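You operate a simulated robot arm through the tools that you are given. There is no shell and no other tool. Be economical: measure what you need, move in short steps, check, and stop when the job is done.

Carry out the task below with a simulated robot arm. There is one attempt and no reset: what you move stays moved.

## Task
Put things in order on the top of the folding table. At the end: the red spool stands where the yellow spool stood; the teal vase stands where the beige salt mill stood; the yellow spool stands where the teal vase stood; the beige salt mill stands on top of the brown long wooden box; whatever was shut is shut again. Leave all else as you found it, and nothing knocked over.
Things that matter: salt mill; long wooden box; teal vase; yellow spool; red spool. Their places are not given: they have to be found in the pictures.

It is judged by the outcome, as a careful person would: the job done as asked, and still so three seconds after it is handed in. It fails if anything else is knocked over, pushed out of place, dropped, spilled or broken.

## Robot
A 7-joint arm with a two-finger parallel gripper, fixed in place. Base frame: the origin is at the foot of the arm, x ahead of it, y to its left, z up; the work surface is at about z = 0.74. Readings come in m, rad, newtons and seconds.
With the tool pointing down near the work surface it reaches from about 0.2 to 0.68 m from the base axis. Its first joint turns from -1.152 to 1.152 rad. Payload 2.4 kg.
Tool frame: the origin (TCP) lies between the finger pads and is the grasp point; the fingertips stand 0.03 m ahead of it; z points along the fingers, y is the line along which they close. The gripper opens to 0.094 m. The fingers are 0.028 m wide and 0.01 m thick; the gripper's body (0.05 by 0.096 m) begins 0.055 m behind the TCP.
Orientation is that of the tool frame in the base frame, as [roll, pitch, yaw] about the fixed x, y, z axes, in that order (R = Rz(yaw) Ry(pitch) Rx(roll)). With the fingers straight down and closing along the base's y, the tool's x points along the base's -x, its y along +y and its z along -z.

## Interface
- The arm moves only by the tool jog_arm. Its argument "series" is a list of rows, each an object of numbers (a shift or turn left out is 0, a gripper value left out holds the last): "rx", "ry", "rz": the turn, a rotation vector about the tool's x, y, z in rad; "x", "y", "z": the shift along the tool's x, y, z in m; "gripper": the closure, from 0 (fully open) to 1 (shut). In form: [{"rx": .., "ry": .., "rz": .., "x": .., "y": .., "z": .., "gripper": ..}, ...]. A call has 1 to 10 rows; each row shifts and turns the commanded pose from where the row before left it, along the tool's axes as they then stand. Rows are played at 5 a second. More than 0.05 m and 0.15 rad between two rows, or a gripper value outside its range, and nothing of the call is played. A pose out of reach is approached as far as the arm can. The call stops where the force on the tool passes 40 N (or 10 N more than at its start, if that is more) or the arm is blocked; 0.2 s more then pass. The fingers move at their own pace (about 0.153 m/s each) and stop on an object; they squeeze with about 24 N. The grip force told is the motor's: it shows also when the fingers shut on nothing. Time passes only in rows, and 0.2 s behind the last, so rows that do not move let the fingers close. It gives the time, the measured TCP pose, the force on the tool (base axes), the opening and the grip force at its end, in the units of the frame above (readings bear some noise).
- Cameras (640 x 400 px; columns grow to the right, rows downward): "scene" is fixed at [0.0453, 0.4893, 1.4289]; the picture's right is [-0.59, -0.81, 0.00], its down [-0.57, 0.41, -0.71] and it looks along [0.57, -0.42, -0.71] (base axes); focal length 309 px, centre (320, 200). "wrist" rides on the gripper at [-0.037, 0, -0.058] in the tool frame; the picture's right is [0.00, -1.00, 0.00], its down [0.97, 0.00, -0.24] and it looks along [0.24, 0.00, 0.97] (tool axes); focal length 218 px, centre (320, 200).
- capture(camera): a new picture of that camera. The clock stands still meanwhile.
- point_at(camera, pixels): for up to 12 pixels [column, row] of the newest picture of that camera ("zoom" is the newest enlarged one), the place [x, y, z] in the base frame of the surface seen there, good to about 0.002 m. The clock stands still meanwhile.
- inspect(camera, box): a new picture of the part [left, top, right, bottom] of that camera's present view, enlarged. The clock stands still meanwhile.
- hand_in(): hands the job in; it is judged then, once.

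Work in short steps. Measure before you move; look again where a grasp or a placing could have gone wrong, and mend it. You have 80 turns and 38 pictures in all, those below and enlarged ones among them. Open the gripper and draw the arm clear of the work before you hand the job in, unless the task says otherwise; then end with one line.

The tools are called after ">>>" as a command line: name --argument value ..., lists and objects as JSON in quotes. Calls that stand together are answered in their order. jog_arm: Moves the arm, as the interface text tells. Its arguments: {"type":"object","properties":{"series":{"type":"array","items":{"type":"object","properties":{"rx":{"type":"number"},"ry":{"type":"number"},"rz":{"type":"number"},"x":{"type":"number"},"y":{"type":"number"},"z":{"type":"number"},"gripper":{"type":"number"}}}}},"required":["series"]} The other tools are called the same way: capture (camera) takes a picture; point_at (camera, pixels) gives the place of the surface under pixels of a picture; inspect (camera, box) takes an enlarged picture of a part of a camera's view; hand_in () hands the job in.

At the start:

```text
clock: 0.0
tcp_pos: [0.4139, 0.01, 1.1055]
tcp_rot: [-3.141, 0.0, -3.141]
wrist_force: [-0.2, 0.7, 0.5]
width: 0.094
grip_force: 0.1
```

scene: 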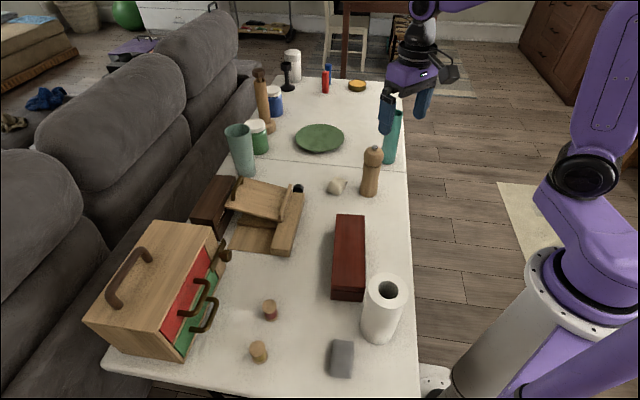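
wrist: 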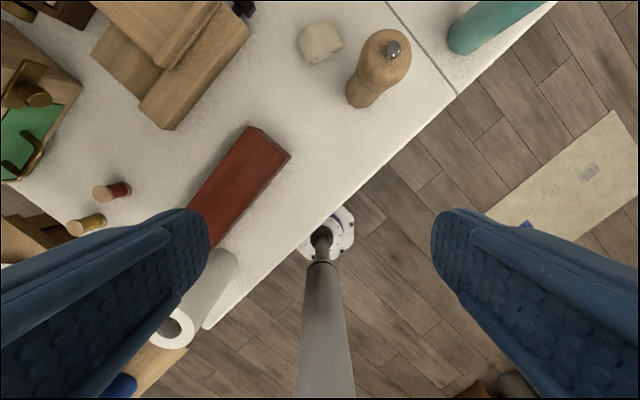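

The scene shows two spools near (269,310) and (258,351), a mill at (371,170), two teal items at (392,135) and (240,148), and boxes at (348,256) and (212,205). I enlarge to tell them apart.

>>> inspect --camera "scene" --box '[180, 60, 420, 210]'

>>> inspect --camera "scene" --box '[80, 170, 420, 390]'

```text
2.67 times, centred on (300, 135) of scene
```

zoom: 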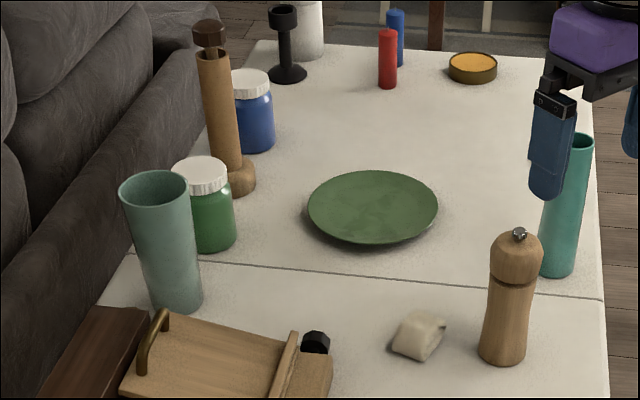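

```text
1.82 times, centred on (250, 280) of scene
```

zoom: 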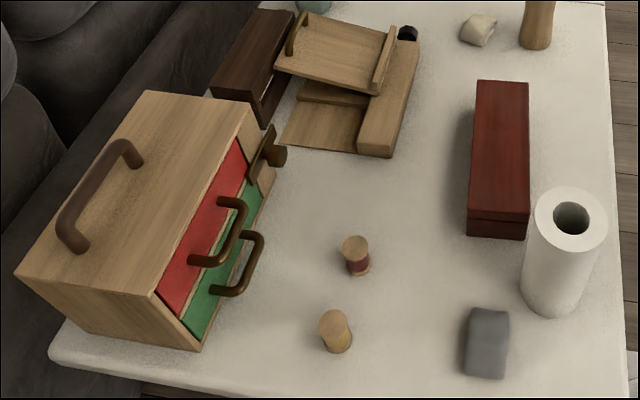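

The likely candidates need measuring for position and reach. I point at the bases and tops in the scene picture.

>>> point_at --camera "scene" --pixels '[[371, 190], [372, 152], [391, 158], [398, 113], [244, 170], [238, 128], [270, 125], [258, 72], [350, 220], [345, 290], [218, 185], [200, 222]]'

>>> point_at --camera "scene" --pixels '[[269, 303], [270, 315], [257, 345], [260, 356], [300, 240], [342, 358], [385, 285], [337, 186], [180, 240], [200, 300], [262, 200], [298, 189]]'

```text
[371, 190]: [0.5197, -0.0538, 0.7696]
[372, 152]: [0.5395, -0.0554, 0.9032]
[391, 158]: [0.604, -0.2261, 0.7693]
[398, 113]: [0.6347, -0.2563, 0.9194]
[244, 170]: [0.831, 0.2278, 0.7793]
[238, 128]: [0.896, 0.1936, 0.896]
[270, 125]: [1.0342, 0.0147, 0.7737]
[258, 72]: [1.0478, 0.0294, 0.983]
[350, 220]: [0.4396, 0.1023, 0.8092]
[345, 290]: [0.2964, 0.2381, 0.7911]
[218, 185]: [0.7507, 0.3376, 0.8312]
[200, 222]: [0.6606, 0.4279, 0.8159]
```

```text
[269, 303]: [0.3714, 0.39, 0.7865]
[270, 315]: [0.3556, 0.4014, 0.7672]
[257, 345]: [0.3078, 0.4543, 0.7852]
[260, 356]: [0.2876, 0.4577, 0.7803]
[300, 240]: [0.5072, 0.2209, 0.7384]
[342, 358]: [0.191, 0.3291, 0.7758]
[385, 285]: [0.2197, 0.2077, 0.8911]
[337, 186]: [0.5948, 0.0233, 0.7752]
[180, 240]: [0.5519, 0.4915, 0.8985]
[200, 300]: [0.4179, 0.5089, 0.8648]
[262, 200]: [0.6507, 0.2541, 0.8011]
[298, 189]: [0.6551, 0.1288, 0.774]
```

The reachable set is the near mill (0.525,-0.055), slim teal vase (0.62,-0.24), red-brown box and both spools. I move the wrist camera over the mill and vase for exact centres.

>>> jog_arm --series '[{"x": -0.035, "y": -0.03}, {"x": -0.035, "y": -0.03}, {"x": -0.035, "y": -0.03}, {"x": -0.02, "y": -0.03}, {}]'

>>> capture --camera "wrist"

```text
clock: 1.2
tcp_pos: [0.5413, -0.1081, 1.1053]
tcp_rot: [-3.141, 0.0, -3.139]
wrist_force: [-0.8, -0.5, -0.3]
width: 0.0937
grip_force: 0.2
```

```text
33 pictures are left
```

wrist: 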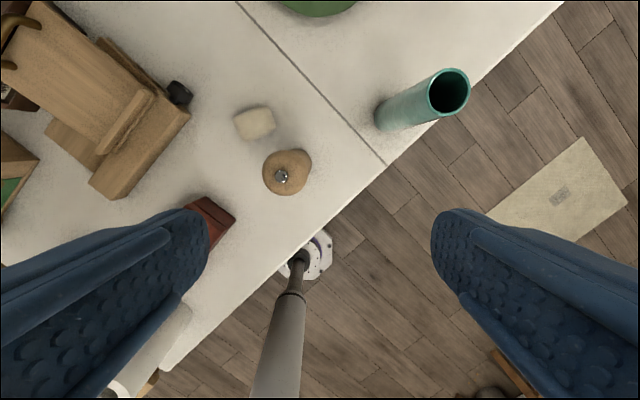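

The mill's knob is at (281,176), and the vase's rim is at (448,92) with its base near (390,120). I measure both, including rim edges.

>>> point_at --camera "wrist" --pixels '[[281, 174], [290, 160], [272, 185], [306, 165], [428, 93], [469, 90], [447, 70], [449, 114], [378, 115], [395, 129], [400, 108], [268, 165]]'

>>> point_at --camera "scene" --pixels '[[364, 185], [371, 185], [377, 185], [365, 170], [371, 170], [377, 170], [371, 195], [384, 155], [390, 155], [396, 155], [391, 163], [374, 160]]'

>>> point_at --camera "scene" --pixels '[[338, 216], [362, 217], [334, 288], [362, 292], [332, 298], [361, 299], [340, 250], [362, 250], [350, 250], [375, 150], [345, 295], [336, 213]]'

```text
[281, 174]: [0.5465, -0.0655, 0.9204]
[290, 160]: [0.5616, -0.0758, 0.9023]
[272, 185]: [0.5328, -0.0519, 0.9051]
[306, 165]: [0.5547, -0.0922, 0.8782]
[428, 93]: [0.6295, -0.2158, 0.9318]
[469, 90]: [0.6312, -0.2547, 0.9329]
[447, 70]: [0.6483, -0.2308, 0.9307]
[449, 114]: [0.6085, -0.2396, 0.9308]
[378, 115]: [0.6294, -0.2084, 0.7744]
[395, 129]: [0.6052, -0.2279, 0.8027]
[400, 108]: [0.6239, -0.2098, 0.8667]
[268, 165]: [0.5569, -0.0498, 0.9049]
```

```text
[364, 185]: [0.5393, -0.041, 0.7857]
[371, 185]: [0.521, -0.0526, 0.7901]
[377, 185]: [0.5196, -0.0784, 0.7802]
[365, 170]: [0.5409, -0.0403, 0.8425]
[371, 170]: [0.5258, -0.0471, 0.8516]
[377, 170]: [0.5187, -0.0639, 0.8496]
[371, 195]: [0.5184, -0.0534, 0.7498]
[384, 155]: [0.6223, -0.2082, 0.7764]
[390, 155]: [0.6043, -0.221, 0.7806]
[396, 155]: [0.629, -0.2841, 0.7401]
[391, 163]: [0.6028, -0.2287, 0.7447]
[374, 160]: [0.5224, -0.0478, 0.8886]
```

```text
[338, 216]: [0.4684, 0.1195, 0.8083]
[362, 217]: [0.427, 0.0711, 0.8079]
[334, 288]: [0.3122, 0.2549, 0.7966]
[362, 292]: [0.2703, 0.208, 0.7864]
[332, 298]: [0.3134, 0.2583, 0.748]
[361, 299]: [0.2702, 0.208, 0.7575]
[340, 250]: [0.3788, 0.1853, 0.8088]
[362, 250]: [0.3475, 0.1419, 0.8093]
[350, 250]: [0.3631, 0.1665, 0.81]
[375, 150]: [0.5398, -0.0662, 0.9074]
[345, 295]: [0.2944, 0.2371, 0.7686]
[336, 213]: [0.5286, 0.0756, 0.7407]
```

Mill axis is about (0.543,-0.066) with knob top at 0.922, vase axis (0.628,-0.235) with rim at 0.932, and box top centre (0.3695,0.1635) at 0.809. I descend over the mill's head.

>>> jog_arm --series '[{"x": -0.001, "y": 0.042, "z": 0.02}, {"z": 0.04}, {"z": 0.045}, {"z": 0.04}, {}]'

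>>> capture --camera "wrist"

```text
clock: 2.4
tcp_pos: [0.5416, -0.0673, 0.9599]
tcp_rot: [-3.14, -0.001, 3.141]
wrist_force: [0.5, -0.4, -0.4]
width: 0.0939
grip_force: 0.1
```

```text
32 pictures are left
```

wrist: 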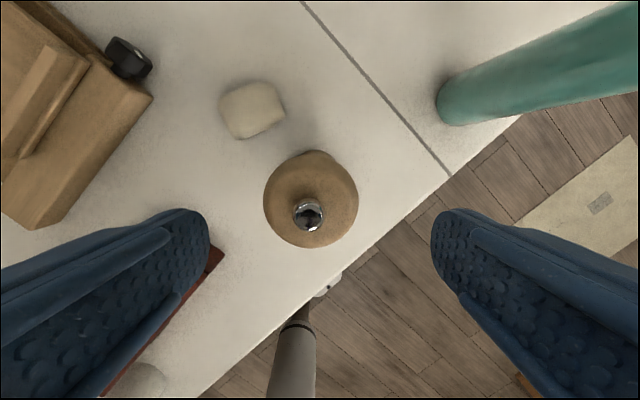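

The head centre is near (311,199), slightly left of the middle. I measure its rim to refine it.

>>> point_at --camera "wrist" --pixels '[[268, 200], [354, 200], [308, 212], [311, 243], [311, 160], [440, 100], [462, 122]]'

```text
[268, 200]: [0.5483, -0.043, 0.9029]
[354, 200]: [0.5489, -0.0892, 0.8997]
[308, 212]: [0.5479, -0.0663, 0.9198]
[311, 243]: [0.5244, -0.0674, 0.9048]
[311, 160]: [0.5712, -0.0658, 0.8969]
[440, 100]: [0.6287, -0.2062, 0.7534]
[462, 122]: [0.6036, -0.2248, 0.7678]
```

Mill centre is (0.548,-0.066). I align, descend to about 0.877, close on the head, and lift slightly to test.

>>> jog_arm --series '[{"x": -0.0064, "y": 0.0013}, {"z": 0.04}, {"z": 0.043}, {"gripper": 1}, {"gripper": 1}, {"gripper": 1}]'

```text
clock: 3.8
tcp_pos: [0.5467, -0.0681, 0.8761]
tcp_rot: [-3.141, 0.0, -3.141]
wrist_force: [-0.6, -0.5, -0.6]
width: 0.0558
grip_force: 23.9
```

Gripped at 0.056 m. I lift and check in a picture that the mill comes along.

>>> jog_arm --series '[{"z": -0.02}, {"z": -0.04}, {"z": -0.04}, {"z": -0.02}, {}]'

>>> capture --camera "scene"

```text
clock: 5.0
tcp_pos: [0.5465, -0.0683, 0.9971]
tcp_rot: [3.141, 0.0, -3.142]
wrist_force: [0.0, -0.5, -2.6]
width: 0.0558
grip_force: 24.0
```

```text
31 pictures are left
```

scene: 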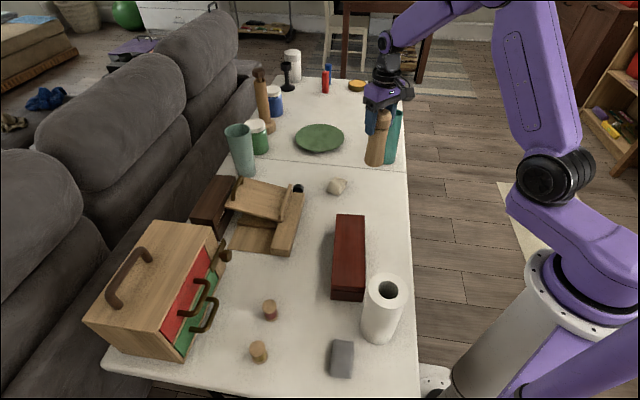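

The mill is lifted cleanly. I carry it over the box's centre.

>>> jog_arm --series '[{"x": 0.0295, "y": 0.0387}, {"x": 0.0295, "y": 0.0387}, {"x": 0.0295, "y": 0.0387}, {"x": 0.0295, "y": 0.0387}, {"x": 0.0295, "y": 0.0387}, {"x": 0.0295, "y": 0.0387}, {}]'

>>> inspect --camera "scene" --box '[240, 130, 440, 330]'

```text
clock: 6.6
tcp_pos: [0.3682, 0.1654, 0.9938]
tcp_rot: [-3.14, 0.0, 3.141]
wrist_force: [-0.3, 0.6, -2.4]
width: 0.0555
grip_force: 23.6
```

```text
2.00 times, centred on (340, 230) of scene
```

zoom: 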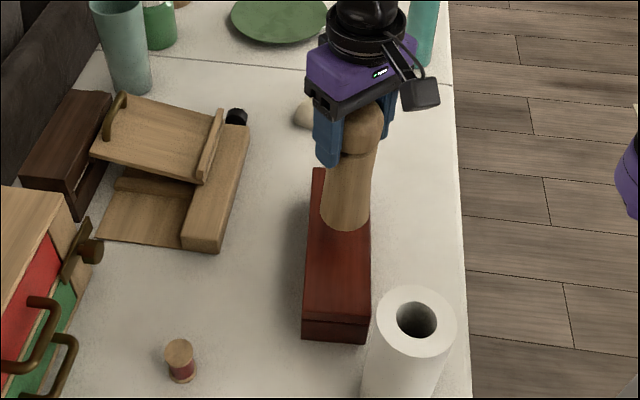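

It is over the middle of the box. I lower to just above contact, then creep down in small steps.

>>> jog_arm --series '[{"x": -0.001, "y": -0.001, "z": 0.02}, {"z": 0.018}, {"z": 0.005}, {"z": 0.003}, {}]'

>>> inspect --camera "scene" --box '[290, 160, 410, 310]'

```text
clock: 7.8
tcp_pos: [0.3713, 0.1648, 0.9497]
tcp_rot: [-3.142, 0.002, -3.141]
wrist_force: [1.0, -0.6, -1.4]
width: 0.0555
grip_force: 23.7
```

```text
2.67 times, centred on (350, 235) of scene
```

zoom: 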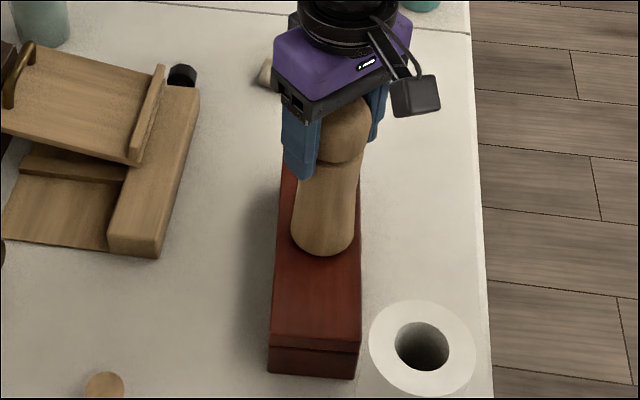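

The base is nearly touching the box. I creep a few millimetres and watch the force.

>>> jog_arm --series '[{"z": 0.001}, {"z": 0.001}, {}]'

```text
clock: 8.6
tcp_pos: [0.3695, 0.164, 0.9482]
tcp_rot: [3.14, -0.001, -3.141]
wrist_force: [1.1, 0.4, -1.3]
width: 0.0555
grip_force: 24.1
```

>>> jog_arm --series '[{"z": 0.0015}, {"z": 0.0015}, {}]'

```text
clock: 9.4
tcp_pos: [0.3703, 0.1633, 0.9453]
tcp_rot: [3.141, -0.001, -3.139]
wrist_force: [-3.1, 0.0, 11.8]
width: 0.0555
grip_force: 24.1
```

The upward force of 11.8 N shows contact. I ease off 1 mm, open, and rise.

>>> jog_arm --series '[{"z": -0.001}, {"gripper": 0}, {"gripper": 0}, {"z": -0.03}, {"z": -0.05}, {"z": -0.05}, {}]'

>>> inspect --camera "scene" --box '[290, 130, 410, 310]'

```text
clock: 11.0
tcp_pos: [0.3723, 0.1643, 1.0805]
tcp_rot: [3.142, 0.001, -3.141]
wrist_force: [-0.6, 0.6, 0.3]
width: 0.0938
grip_force: 0.0
```

```text
2.22 times, centred on (350, 220) of scene
```

zoom: 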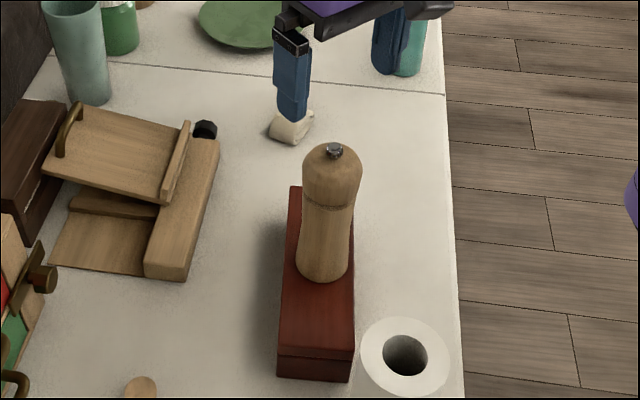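

The mill stands upright on the box. Next I go over the vase at (0.628,-0.235).

>>> jog_arm --series '[{"x": -0.0255, "y": -0.0399}, {"x": -0.0255, "y": -0.0399}, {"x": -0.0255, "y": -0.0399}, {"x": -0.0255, "y": -0.0399}, {"x": -0.0255, "y": -0.0399}, {"x": -0.0255, "y": -0.0399}, {"x": -0.0255, "y": -0.0399}, {"x": -0.0255, "y": -0.0399}, {"x": -0.0255, "y": -0.0399}, {"x": -0.0255, "y": -0.0399}]'

>>> jog_arm --series '[{"z": 0.04}, {"z": 0.02}, {}]'

>>> capture --camera "wrist"

```text
clock: 13.2
tcp_pos: [0.6276, -0.2337, 1.0748]
tcp_rot: [3.141, -0.003, -3.139]
wrist_force: [0.6, -0.2, -0.1]
width: 0.0938
grip_force: 0.0
```

```text
clock: 14.0
tcp_pos: [0.6266, -0.234, 1.0152]
tcp_rot: [3.141, 0.001, -3.14]
wrist_force: [0.2, -0.2, 1.1]
width: 0.0941
grip_force: 0.1
```

```text
27 pictures are left
```

wrist: 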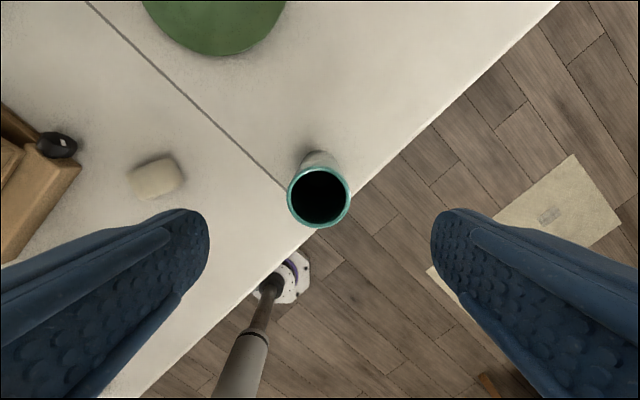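

A pale patch at (319,160) beside the vase rim is unclear. I enlarge it and measure the rim.

>>> inspect --camera "wrist" --box '[260, 120, 380, 240]'

>>> point_at --camera "wrist" --pixels '[[289, 197], [349, 197], [319, 168], [319, 226], [319, 158], [310, 160], [330, 160]]'

```text
3.33 times, centred on (320, 180) of wrist
```

zoom: 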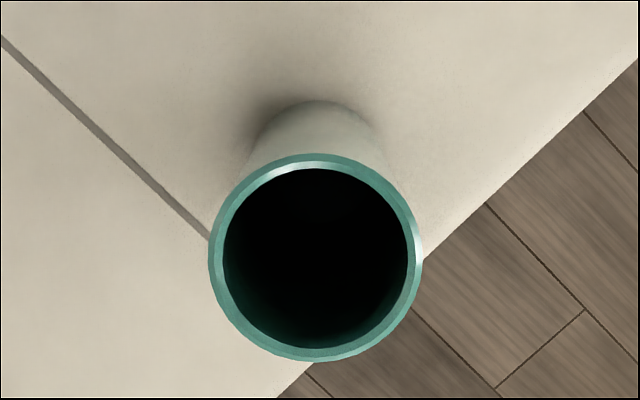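

```text
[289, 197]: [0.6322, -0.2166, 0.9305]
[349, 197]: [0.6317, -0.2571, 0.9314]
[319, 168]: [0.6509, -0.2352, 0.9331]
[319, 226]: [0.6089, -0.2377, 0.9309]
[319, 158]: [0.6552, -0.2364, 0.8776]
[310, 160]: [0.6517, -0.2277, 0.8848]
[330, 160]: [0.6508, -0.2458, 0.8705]
```

It is only the vase's own glossy side. Vase centre is (0.630,-0.237), so I align, descend to 0.893 and grip.

>>> jog_arm --series '[{"x": -0.003, "y": -0.003, "z": 0.02}, {"z": 0.04}, {"z": 0.04}, {"z": 0.022}, {"gripper": 1}, {"gripper": 1}, {"gripper": 1}]'

```text
clock: 15.6
tcp_pos: [0.6321, -0.2385, 0.8966]
tcp_rot: [3.141, 0.0, -3.14]
wrist_force: [0.9, 0.8, -0.3]
width: 0.0442
grip_force: 23.5
```

Gripped at 0.044 m. I lift 6 cm and carry it to the mill's old place (0.548,-0.067).

>>> jog_arm --series '[{"z": -0.02}, {"z": -0.04}, {}, {"x": 0.0207, "y": 0.0425}, {"x": 0.0207, "y": 0.0425}, {"x": 0.0207, "y": 0.0425}, {"x": 0.0207, "y": 0.0425}, {}]'

>>> capture --camera "scene"

```text
clock: 17.4
tcp_pos: [0.5477, -0.0678, 0.9563]
tcp_rot: [-3.141, 0.0, 3.141]
wrist_force: [-0.9, 0.2, -2.0]
width: 0.0444
grip_force: 23.4
```

```text
25 pictures are left
```

scene: 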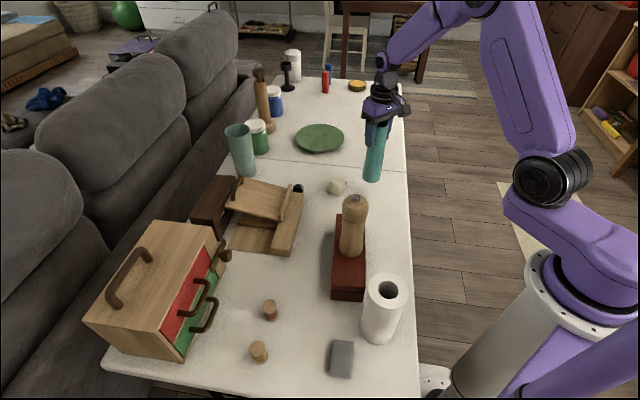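

The vase hangs upright over the mill's old spot. I lower it to about 0.9 and then creep.

>>> jog_arm --series '[{"z": 0.03}, {"z": 0.025}, {"z": 0.002}, {}]'

>>> jog_arm --series '[{"z": 0.0015}, {"z": 0.0015}, {}]'

```text
clock: 18.4
tcp_pos: [0.5462, -0.07, 0.8997]
tcp_rot: [-3.141, 0.002, 3.14]
wrist_force: [0.1, 0.2, -1.6]
width: 0.0446
grip_force: 24.0
```

```text
clock: 19.2
tcp_pos: [0.5467, -0.0694, 0.8958]
tcp_rot: [3.141, 0.003, -3.142]
wrist_force: [-2.0, 2.6, 19.9]
width: 0.0444
grip_force: 24.2
```

Contact at 20 N. I ease up 1.5 mm, open and rise.

>>> jog_arm --series '[{"z": -0.0015}, {}, {"gripper": 0}, {"gripper": 0}, {"z": -0.03}, {"z": -0.05}, {"z": -0.05}, {}]'

>>> capture --camera "wrist"

```text
clock: 21.0
tcp_pos: [0.5479, -0.0664, 1.0263]
tcp_rot: [3.141, 0.002, -3.141]
wrist_force: [0.3, 0.1, 0.4]
width: 0.0941
grip_force: 0.0
```

```text
24 pictures are left
```

wrist: 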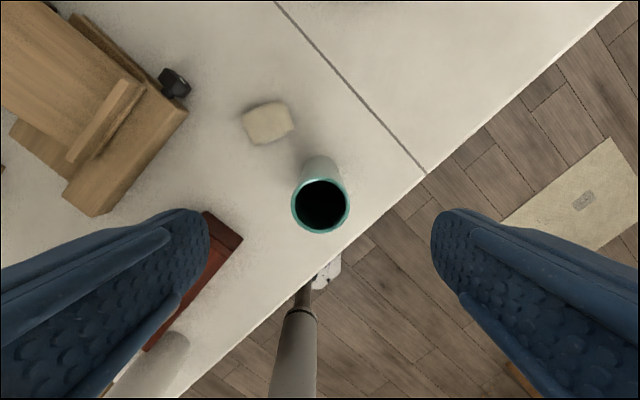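

The vase stands upright. I rise and travel to above the spools for a close look.

>>> jog_arm --series '[{"z": -0.03}, {"z": -0.03}]'

>>> jog_arm --series '[{"x": 0.0175, "y": 0.046}, {"x": 0.0175, "y": 0.046}, {"x": 0.0175, "y": 0.046}, {"x": 0.0175, "y": 0.046}, {"x": 0.0175, "y": 0.046}, {"x": 0.0175, "y": 0.046}, {"x": 0.0175, "y": 0.046}, {"x": 0.0175, "y": 0.046}, {"x": 0.0175, "y": 0.046}, {"x": 0.0175, "y": 0.046}]'

>>> capture --camera "wrist"

```text
clock: 21.6
tcp_pos: [0.5467, -0.0664, 1.0874]
tcp_rot: [3.14, 0.001, -3.138]
wrist_force: [0.2, -1.1, 0.3]
width: 0.0938
grip_force: 0.1
```

```text
clock: 23.8
tcp_pos: [0.3732, 0.3922, 1.0899]
tcp_rot: [-3.141, -0.002, 3.141]
wrist_force: [0.6, 0.3, 0.2]
width: 0.094
grip_force: 0.0
```

```text
23 pictures are left
```

wrist: 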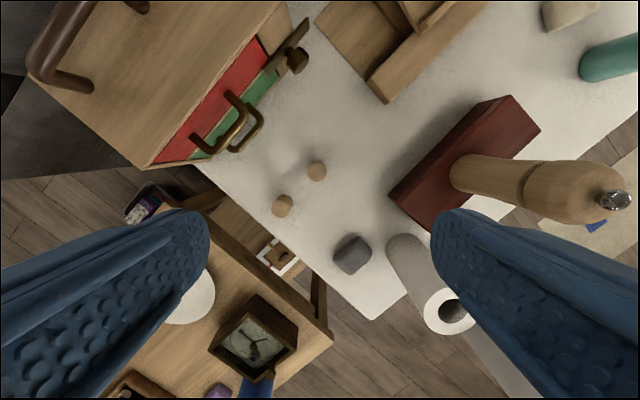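

The spool tops are at (318,171) for red and (283,205) for yellow. I measure them and the drawer handles.

>>> point_at --camera "wrist" --pixels '[[318, 170], [318, 163], [318, 177], [310, 170], [325, 170], [283, 205], [283, 198], [283, 212], [275, 205], [290, 205], [261, 125], [238, 148]]'

>>> inspect --camera "wrist" --box '[180, 100, 380, 260]'

```text
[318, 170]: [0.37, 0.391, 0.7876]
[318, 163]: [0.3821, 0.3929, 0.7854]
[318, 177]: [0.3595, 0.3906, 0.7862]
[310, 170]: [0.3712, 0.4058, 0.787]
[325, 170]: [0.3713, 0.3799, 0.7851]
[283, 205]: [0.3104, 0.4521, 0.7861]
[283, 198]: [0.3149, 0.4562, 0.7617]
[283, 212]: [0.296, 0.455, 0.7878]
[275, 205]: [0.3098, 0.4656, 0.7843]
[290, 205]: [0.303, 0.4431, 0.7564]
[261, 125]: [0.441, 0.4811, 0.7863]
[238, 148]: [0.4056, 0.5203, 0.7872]
```

```text
2.50 times, centred on (280, 180) of wrist
```

zoom: 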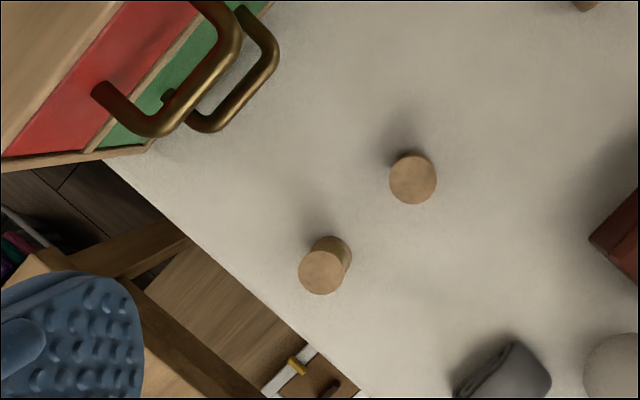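

Yellow's top in the zoom is centred at (321,271) and red's at (413,178). I measure these in the zoom.

>>> point_at --camera "zoom" --pixels '[[321, 271], [321, 290], [302, 271], [340, 271], [321, 253], [413, 178], [393, 178], [433, 178], [413, 157], [413, 198], [348, 250], [277, 50]]'

```text
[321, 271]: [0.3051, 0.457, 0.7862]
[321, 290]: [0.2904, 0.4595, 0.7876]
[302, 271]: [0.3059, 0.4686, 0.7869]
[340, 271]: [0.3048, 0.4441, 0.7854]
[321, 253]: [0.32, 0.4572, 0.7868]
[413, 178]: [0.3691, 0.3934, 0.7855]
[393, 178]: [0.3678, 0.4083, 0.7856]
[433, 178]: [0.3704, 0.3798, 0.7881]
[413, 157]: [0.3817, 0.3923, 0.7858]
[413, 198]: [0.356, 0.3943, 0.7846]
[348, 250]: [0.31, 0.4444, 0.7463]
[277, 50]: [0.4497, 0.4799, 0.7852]
```

Yellow is centred at (0.305,0.457) and red at (0.369,0.394), tops 0.787. I move above yellow with the gripper partly closed and look again lower down.

>>> jog_arm --series '[{"x": 0.034, "y": 0.0325, "gripper": 0.3}, {"x": 0.034, "y": 0.0325}, {"z": 0.05}, {"z": 0.05}, {"z": 0.05}, {"z": 0.04}, {}]'

>>> capture --camera "wrist"

```text
clock: 25.4
tcp_pos: [0.3024, 0.4549, 0.8935]
tcp_rot: [-3.141, 0.0, -3.14]
wrist_force: [-0.6, 0.2, 0.5]
width: 0.0659
grip_force: 0.1
```

```text
21 pictures are left
```

wrist: 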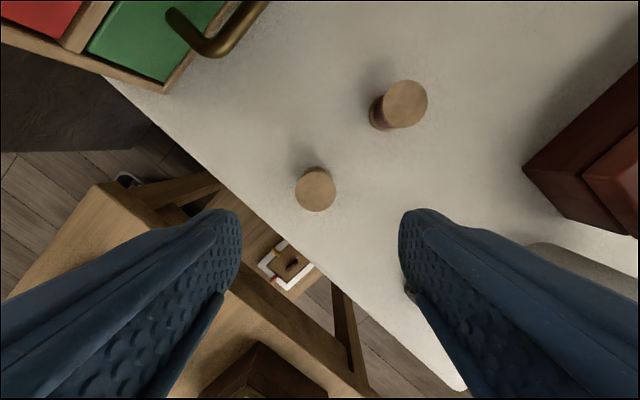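

The spool top is at (315,188). The wooden furniture beyond the table edge may be near the left finger, so I measure both.

>>> point_at --camera "wrist" --pixels '[[315, 188], [296, 188], [335, 188], [315, 168], [315, 209], [260, 310], [150, 260], [240, 240], [290, 260], [215, 40], [280, 370], [405, 105]]'

```text
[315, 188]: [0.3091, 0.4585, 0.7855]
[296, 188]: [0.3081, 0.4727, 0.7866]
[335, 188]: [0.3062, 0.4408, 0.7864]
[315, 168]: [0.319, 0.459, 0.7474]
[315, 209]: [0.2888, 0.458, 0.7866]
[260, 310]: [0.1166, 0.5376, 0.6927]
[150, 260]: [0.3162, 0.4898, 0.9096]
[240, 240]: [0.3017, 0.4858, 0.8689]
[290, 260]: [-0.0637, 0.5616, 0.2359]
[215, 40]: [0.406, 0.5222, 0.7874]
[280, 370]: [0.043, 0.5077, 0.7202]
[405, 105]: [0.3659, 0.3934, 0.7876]
```

The furniture is well away. I align (+3 mm x, +2 mm y), descend to 0.775 and grip.

>>> jog_arm --series '[{"x": -0.003, "y": 0.002, "z": 0.03}, {"z": 0.04}, {"z": 0.035}, {"z": 0.013}, {"gripper": 1}, {"gripper": 1}, {"gripper": 1}]'

```text
clock: 27.0
tcp_pos: [0.304, 0.4582, 0.7777]
tcp_rot: [-3.141, -0.001, -3.14]
wrist_force: [-0.1, 0.7, -0.3]
width: 0.0303
grip_force: 24.6
```

Gripped at 0.030 m. I lift to about 1.09 and check.

>>> jog_arm --series '[{"z": -0.02}, {"z": -0.045}, {"z": -0.05}, {"z": -0.05}, {"z": -0.05}, {"z": -0.05}, {"z": -0.045}, {}]'

>>> jog_arm --series '[{"x": -0.0204, "y": -0.0434}, {"x": -0.0204, "y": -0.0434}, {"x": -0.0204, "y": -0.0434}, {"x": -0.0204, "y": -0.0434}, {"x": -0.0204, "y": -0.0434}, {"x": -0.0204, "y": -0.0434}, {"x": -0.0204, "y": -0.0434}, {"x": -0.0204, "y": -0.0434}]'

>>> jog_arm --series '[{"x": -0.0204, "y": -0.0434}, {"x": -0.0204, "y": -0.0434}, {"x": -0.0204, "y": -0.0434}, {"x": -0.0204, "y": -0.0434}, {"x": -0.0204, "y": -0.0434}, {"x": -0.0204, "y": -0.0434}, {"x": -0.0204, "y": -0.0434}, {"x": -0.0204, "y": -0.0434}, {}]'

>>> capture --camera "scene"

```text
clock: 28.8
tcp_pos: [0.3064, 0.4599, 1.0906]
tcp_rot: [3.141, -0.001, -3.141]
wrist_force: [-0.6, 0.8, 0.7]
width: 0.0305
grip_force: 24.2
```

```text
clock: 30.6
tcp_pos: [0.4709, 0.1127, 1.0883]
tcp_rot: [3.14, -0.001, -3.139]
wrist_force: [0.3, 0.1, 0.3]
width: 0.0303
grip_force: 23.5
```

```text
clock: 32.6
tcp_pos: [0.6283, -0.2342, 1.0882]
tcp_rot: [3.141, -0.003, -3.14]
wrist_force: [-0.5, 0.8, -0.5]
width: 0.0303
grip_force: 24.3
```

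```text
20 pictures are left
```

scene: 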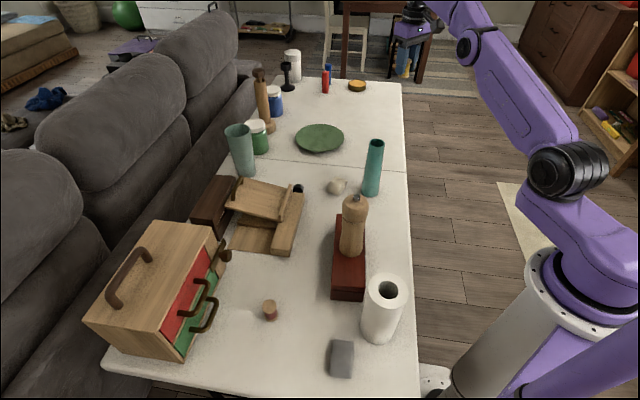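

The yellow spool is held at (403,65). I lower towards the vase's old place.

>>> jog_arm --series '[{"x": -0.001, "y": -0.002, "z": 0.045}, {"z": 0.049}, {"z": 0.049}, {"z": 0.049}, {"z": 0.049}, {"z": 0.045}, {}]'

>>> inspect --camera "scene" --box '[330, 80, 450, 200]'

```text
clock: 34.2
tcp_pos: [0.6307, -0.2375, 0.8041]
tcp_rot: [3.141, 0.002, -3.14]
wrist_force: [0.2, 0.2, 0.2]
width: 0.0302
grip_force: 23.1
```

```text
3.33 times, centred on (390, 140) of scene
```

zoom: 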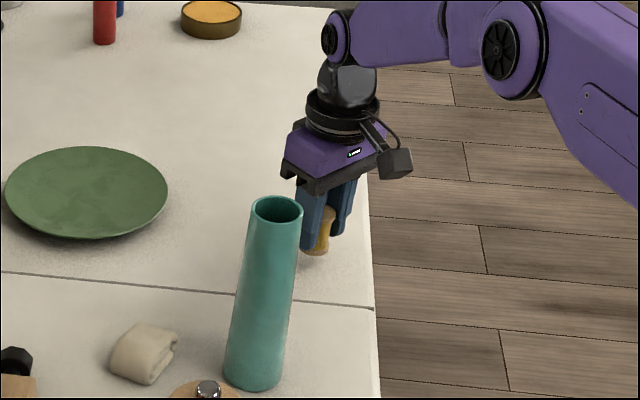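

The pose is reached. I lower to 0.779 and creep to contact.

>>> jog_arm --series '[{"z": 0.015}, {"z": 0.008}, {}]'

>>> jog_arm --series '[{"z": 0.0015}, {"z": 0.0015}, {}]'

```text
clock: 35.0
tcp_pos: [0.6315, -0.2374, 0.7804]
tcp_rot: [3.141, 0.003, -3.141]
wrist_force: [-0.8, 1.1, 4.9]
width: 0.0305
grip_force: 23.4
```

```text
clock: 35.8
tcp_pos: [0.6327, -0.2375, 0.7768]
tcp_rot: [-3.139, 0.005, -3.14]
wrist_force: [-1.2, 1.8, 10.7]
width: 0.0302
grip_force: 24.1
```

Contact is made. I ease up 2 mm, open and rise, then look.

>>> jog_arm --series '[{"z": -0.002}, {}, {"gripper": 0.35}, {"gripper": 0.3}, {"z": -0.02}, {"z": -0.04}, {"z": -0.05}, {}]'

>>> capture --camera "wrist"

```text
clock: 37.6
tcp_pos: [0.6305, -0.2345, 0.888]
tcp_rot: [3.142, 0.001, 3.141]
wrist_force: [0.8, 0.6, 0.6]
width: 0.0656
grip_force: 0.0
```

```text
18 pictures are left
```

wrist: 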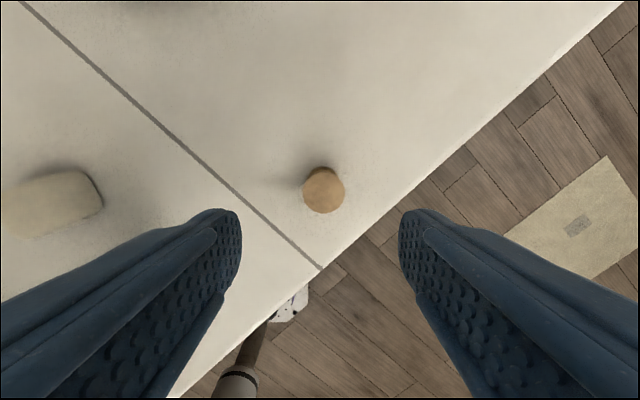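

The yellow spool stands. I rise to 1.09 and travel to above the red spool at (0.369,0.394).

>>> point_at --camera "wrist" --pixels '[[324, 190], [305, 190], [343, 190], [324, 212]]'

>>> jog_arm --series '[{"z": -0.05}, {"z": -0.05}, {"z": -0.05}, {"z": -0.05}, {}]'

>>> jog_arm --series '[{"x": 0.0187, "y": 0.0449}, {"x": 0.0187, "y": 0.0449}, {"x": 0.0187, "y": 0.0449}, {"x": 0.0187, "y": 0.0449}, {"x": 0.0187, "y": 0.0449}, {"x": 0.0187, "y": 0.0449}, {"x": 0.0187, "y": 0.0449}]'

>>> jog_arm --series '[{"x": 0.0187, "y": 0.0449}, {"x": 0.0187, "y": 0.0449}, {"x": 0.0187, "y": 0.0449}, {"x": 0.0187, "y": 0.0449}, {"x": 0.0187, "y": 0.0449}, {"x": 0.0187, "y": 0.0449}, {"x": 0.0187, "y": 0.0449}, {}]'

>>> jog_arm --series '[{"z": 0.05}, {"z": 0.05}, {"z": 0.05}, {"z": 0.045}, {}]'

>>> capture --camera "wrist"

```text
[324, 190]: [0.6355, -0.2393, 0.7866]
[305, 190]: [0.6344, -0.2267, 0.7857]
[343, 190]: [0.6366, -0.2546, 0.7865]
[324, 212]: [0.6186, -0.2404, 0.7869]
```

```text
clock: 38.8
tcp_pos: [0.6305, -0.2331, 1.085]
tcp_rot: [3.141, -0.001, -3.138]
wrist_force: [0.1, 0.5, -0.4]
width: 0.0657
grip_force: 0.0
out of reach, approached as far as the arm can: row 4
```

```text
clock: 40.4
tcp_pos: [0.5006, 0.077, 1.0854]
tcp_rot: [3.141, -0.001, 3.141]
wrist_force: [0.5, -0.4, -0.2]
width: 0.0659
grip_force: 0.1
```

```text
clock: 42.2
tcp_pos: [0.3679, 0.3909, 1.0853]
tcp_rot: [-3.14, 0.0, -3.141]
wrist_force: [-0.4, -0.8, 0.1]
width: 0.0658
grip_force: 0.0
```

```text
clock: 43.4
tcp_pos: [0.3683, 0.3933, 0.8889]
tcp_rot: [3.141, -0.001, 3.141]
wrist_force: [-0.2, -0.5, 0.1]
width: 0.0656
grip_force: 0.1
```

```text
17 pictures are left
```

wrist: 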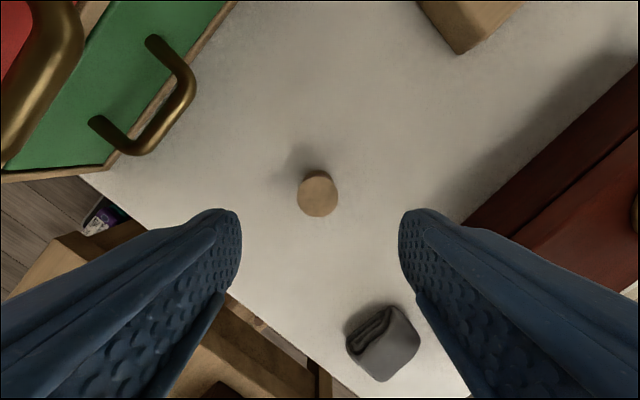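

The red spool top is at (318,194), nearly centred. I descend to 0.777 and grip.

>>> jog_arm --series '[{"x": -0.001, "y": 0.001, "z": 0.03}, {"z": 0.04}, {"z": 0.03}, {"z": 0.011}, {"gripper": 1}, {"gripper": 1}, {"gripper": 1}]'

>>> jog_arm --series '[{"z": -0.02}, {"z": -0.04}, {}]'

```text
clock: 45.0
tcp_pos: [0.3696, 0.393, 0.7801]
tcp_rot: [-3.141, -0.002, -3.141]
wrist_force: [0.3, 0.2, 0.0]
width: 0.0305
grip_force: 23.9
```

```text
clock: 45.8
tcp_pos: [0.3698, 0.3927, 0.8411]
tcp_rot: [3.141, 0.0, 3.141]
wrist_force: [-0.3, -0.5, 1.6]
width: 0.0304
grip_force: 24.2
```

The red spool is held. I shift to yellow's old place (0.306,0.4575) and lower to just above contact.

>>> jog_arm --series '[{"x": 0.032, "y": 0.0322}, {"x": 0.0317, "y": 0.0322}, {}, {"z": 0.03}, {"z": 0.025}, {}]'

```text
clock: 47.2
tcp_pos: [0.3037, 0.4583, 0.7858]
tcp_rot: [3.141, 0.0, -3.141]
wrist_force: [-0.1, 0.1, 0.0]
width: 0.0305
grip_force: 23.9
```

Hovering about 6 mm above contact. I creep down.

>>> jog_arm --series '[{"x": -0.001, "z": 0.003}, {"z": 0.002}, {}]'

>>> jog_arm --series '[{"z": 0.0012}, {}]'

```text
clock: 48.0
tcp_pos: [0.304, 0.4584, 0.781]
tcp_rot: [3.14, 0.0, 3.141]
wrist_force: [0.4, 0.5, -0.3]
width: 0.0304
grip_force: 23.9
```

```text
clock: 48.6
tcp_pos: [0.3055, 0.4588, 0.78]
tcp_rot: [3.141, -0.001, -3.141]
wrist_force: [-0.2, -2.1, 5.2]
width: 0.0304
grip_force: 23.7
```

Contact at 5 N. I open, rise, and move away to check.

>>> jog_arm --series '[{"gripper": 0.35}, {"gripper": 0.3}, {"z": -0.02}, {"z": -0.04}, {"z": -0.05}, {}]'

>>> capture --camera "wrist"

>>> jog_arm --series '[{"z": -0.05}, {"z": -0.05}, {"z": -0.05}, {"z": -0.05}, {"x": -0.02, "y": -0.04, "gripper": 0}, {"x": -0.02, "y": -0.04}, {"x": -0.02, "y": -0.04}, {"x": -0.02, "y": -0.04}, {}]'

>>> capture --camera "scene"

```text
clock: 50.0
tcp_pos: [0.3045, 0.4584, 0.8912]
tcp_rot: [-3.141, 0.001, 3.141]
wrist_force: [-0.5, 0.3, -0.2]
width: 0.0658
grip_force: 0.1
```

```text
16 pictures are left
```

wrist: 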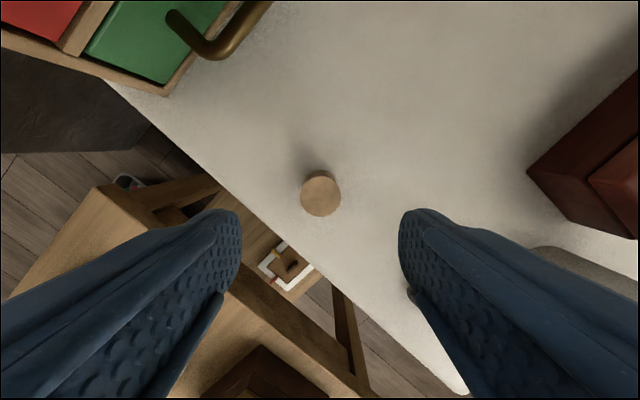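

```text
clock: 52.0
tcp_pos: [0.3877, 0.2961, 1.0885]
tcp_rot: [-3.141, -0.001, -3.14]
wrist_force: [0.4, -0.4, -0.1]
width: 0.0939
grip_force: 0.0
```

```text
15 pictures are left
```

scene: 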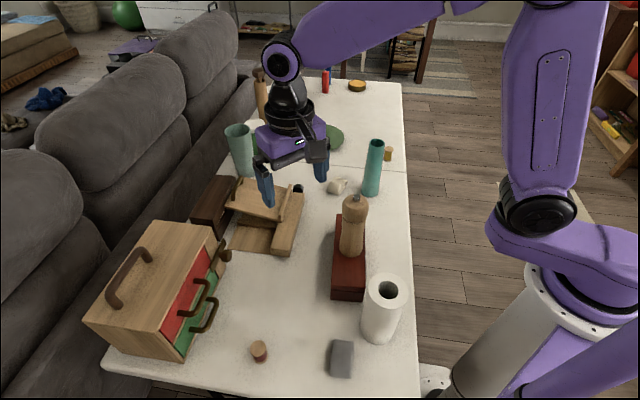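

The red spool stands at (258,351), the yellow at (387,153), the vase at (373,168) and the mill on the box. The drawers are still shut and the arm is clear, so I hand in.

>>> hand_in

```text
The job is handed in.
```

The job is handed in: the salt mill is on the brown box, the teal vase is where the mill was, the yellow spool is where the vase was, and the red spool is where the yellow spool was. I opened nothing, and in the last picture everything stands upright and the drawers are shut.
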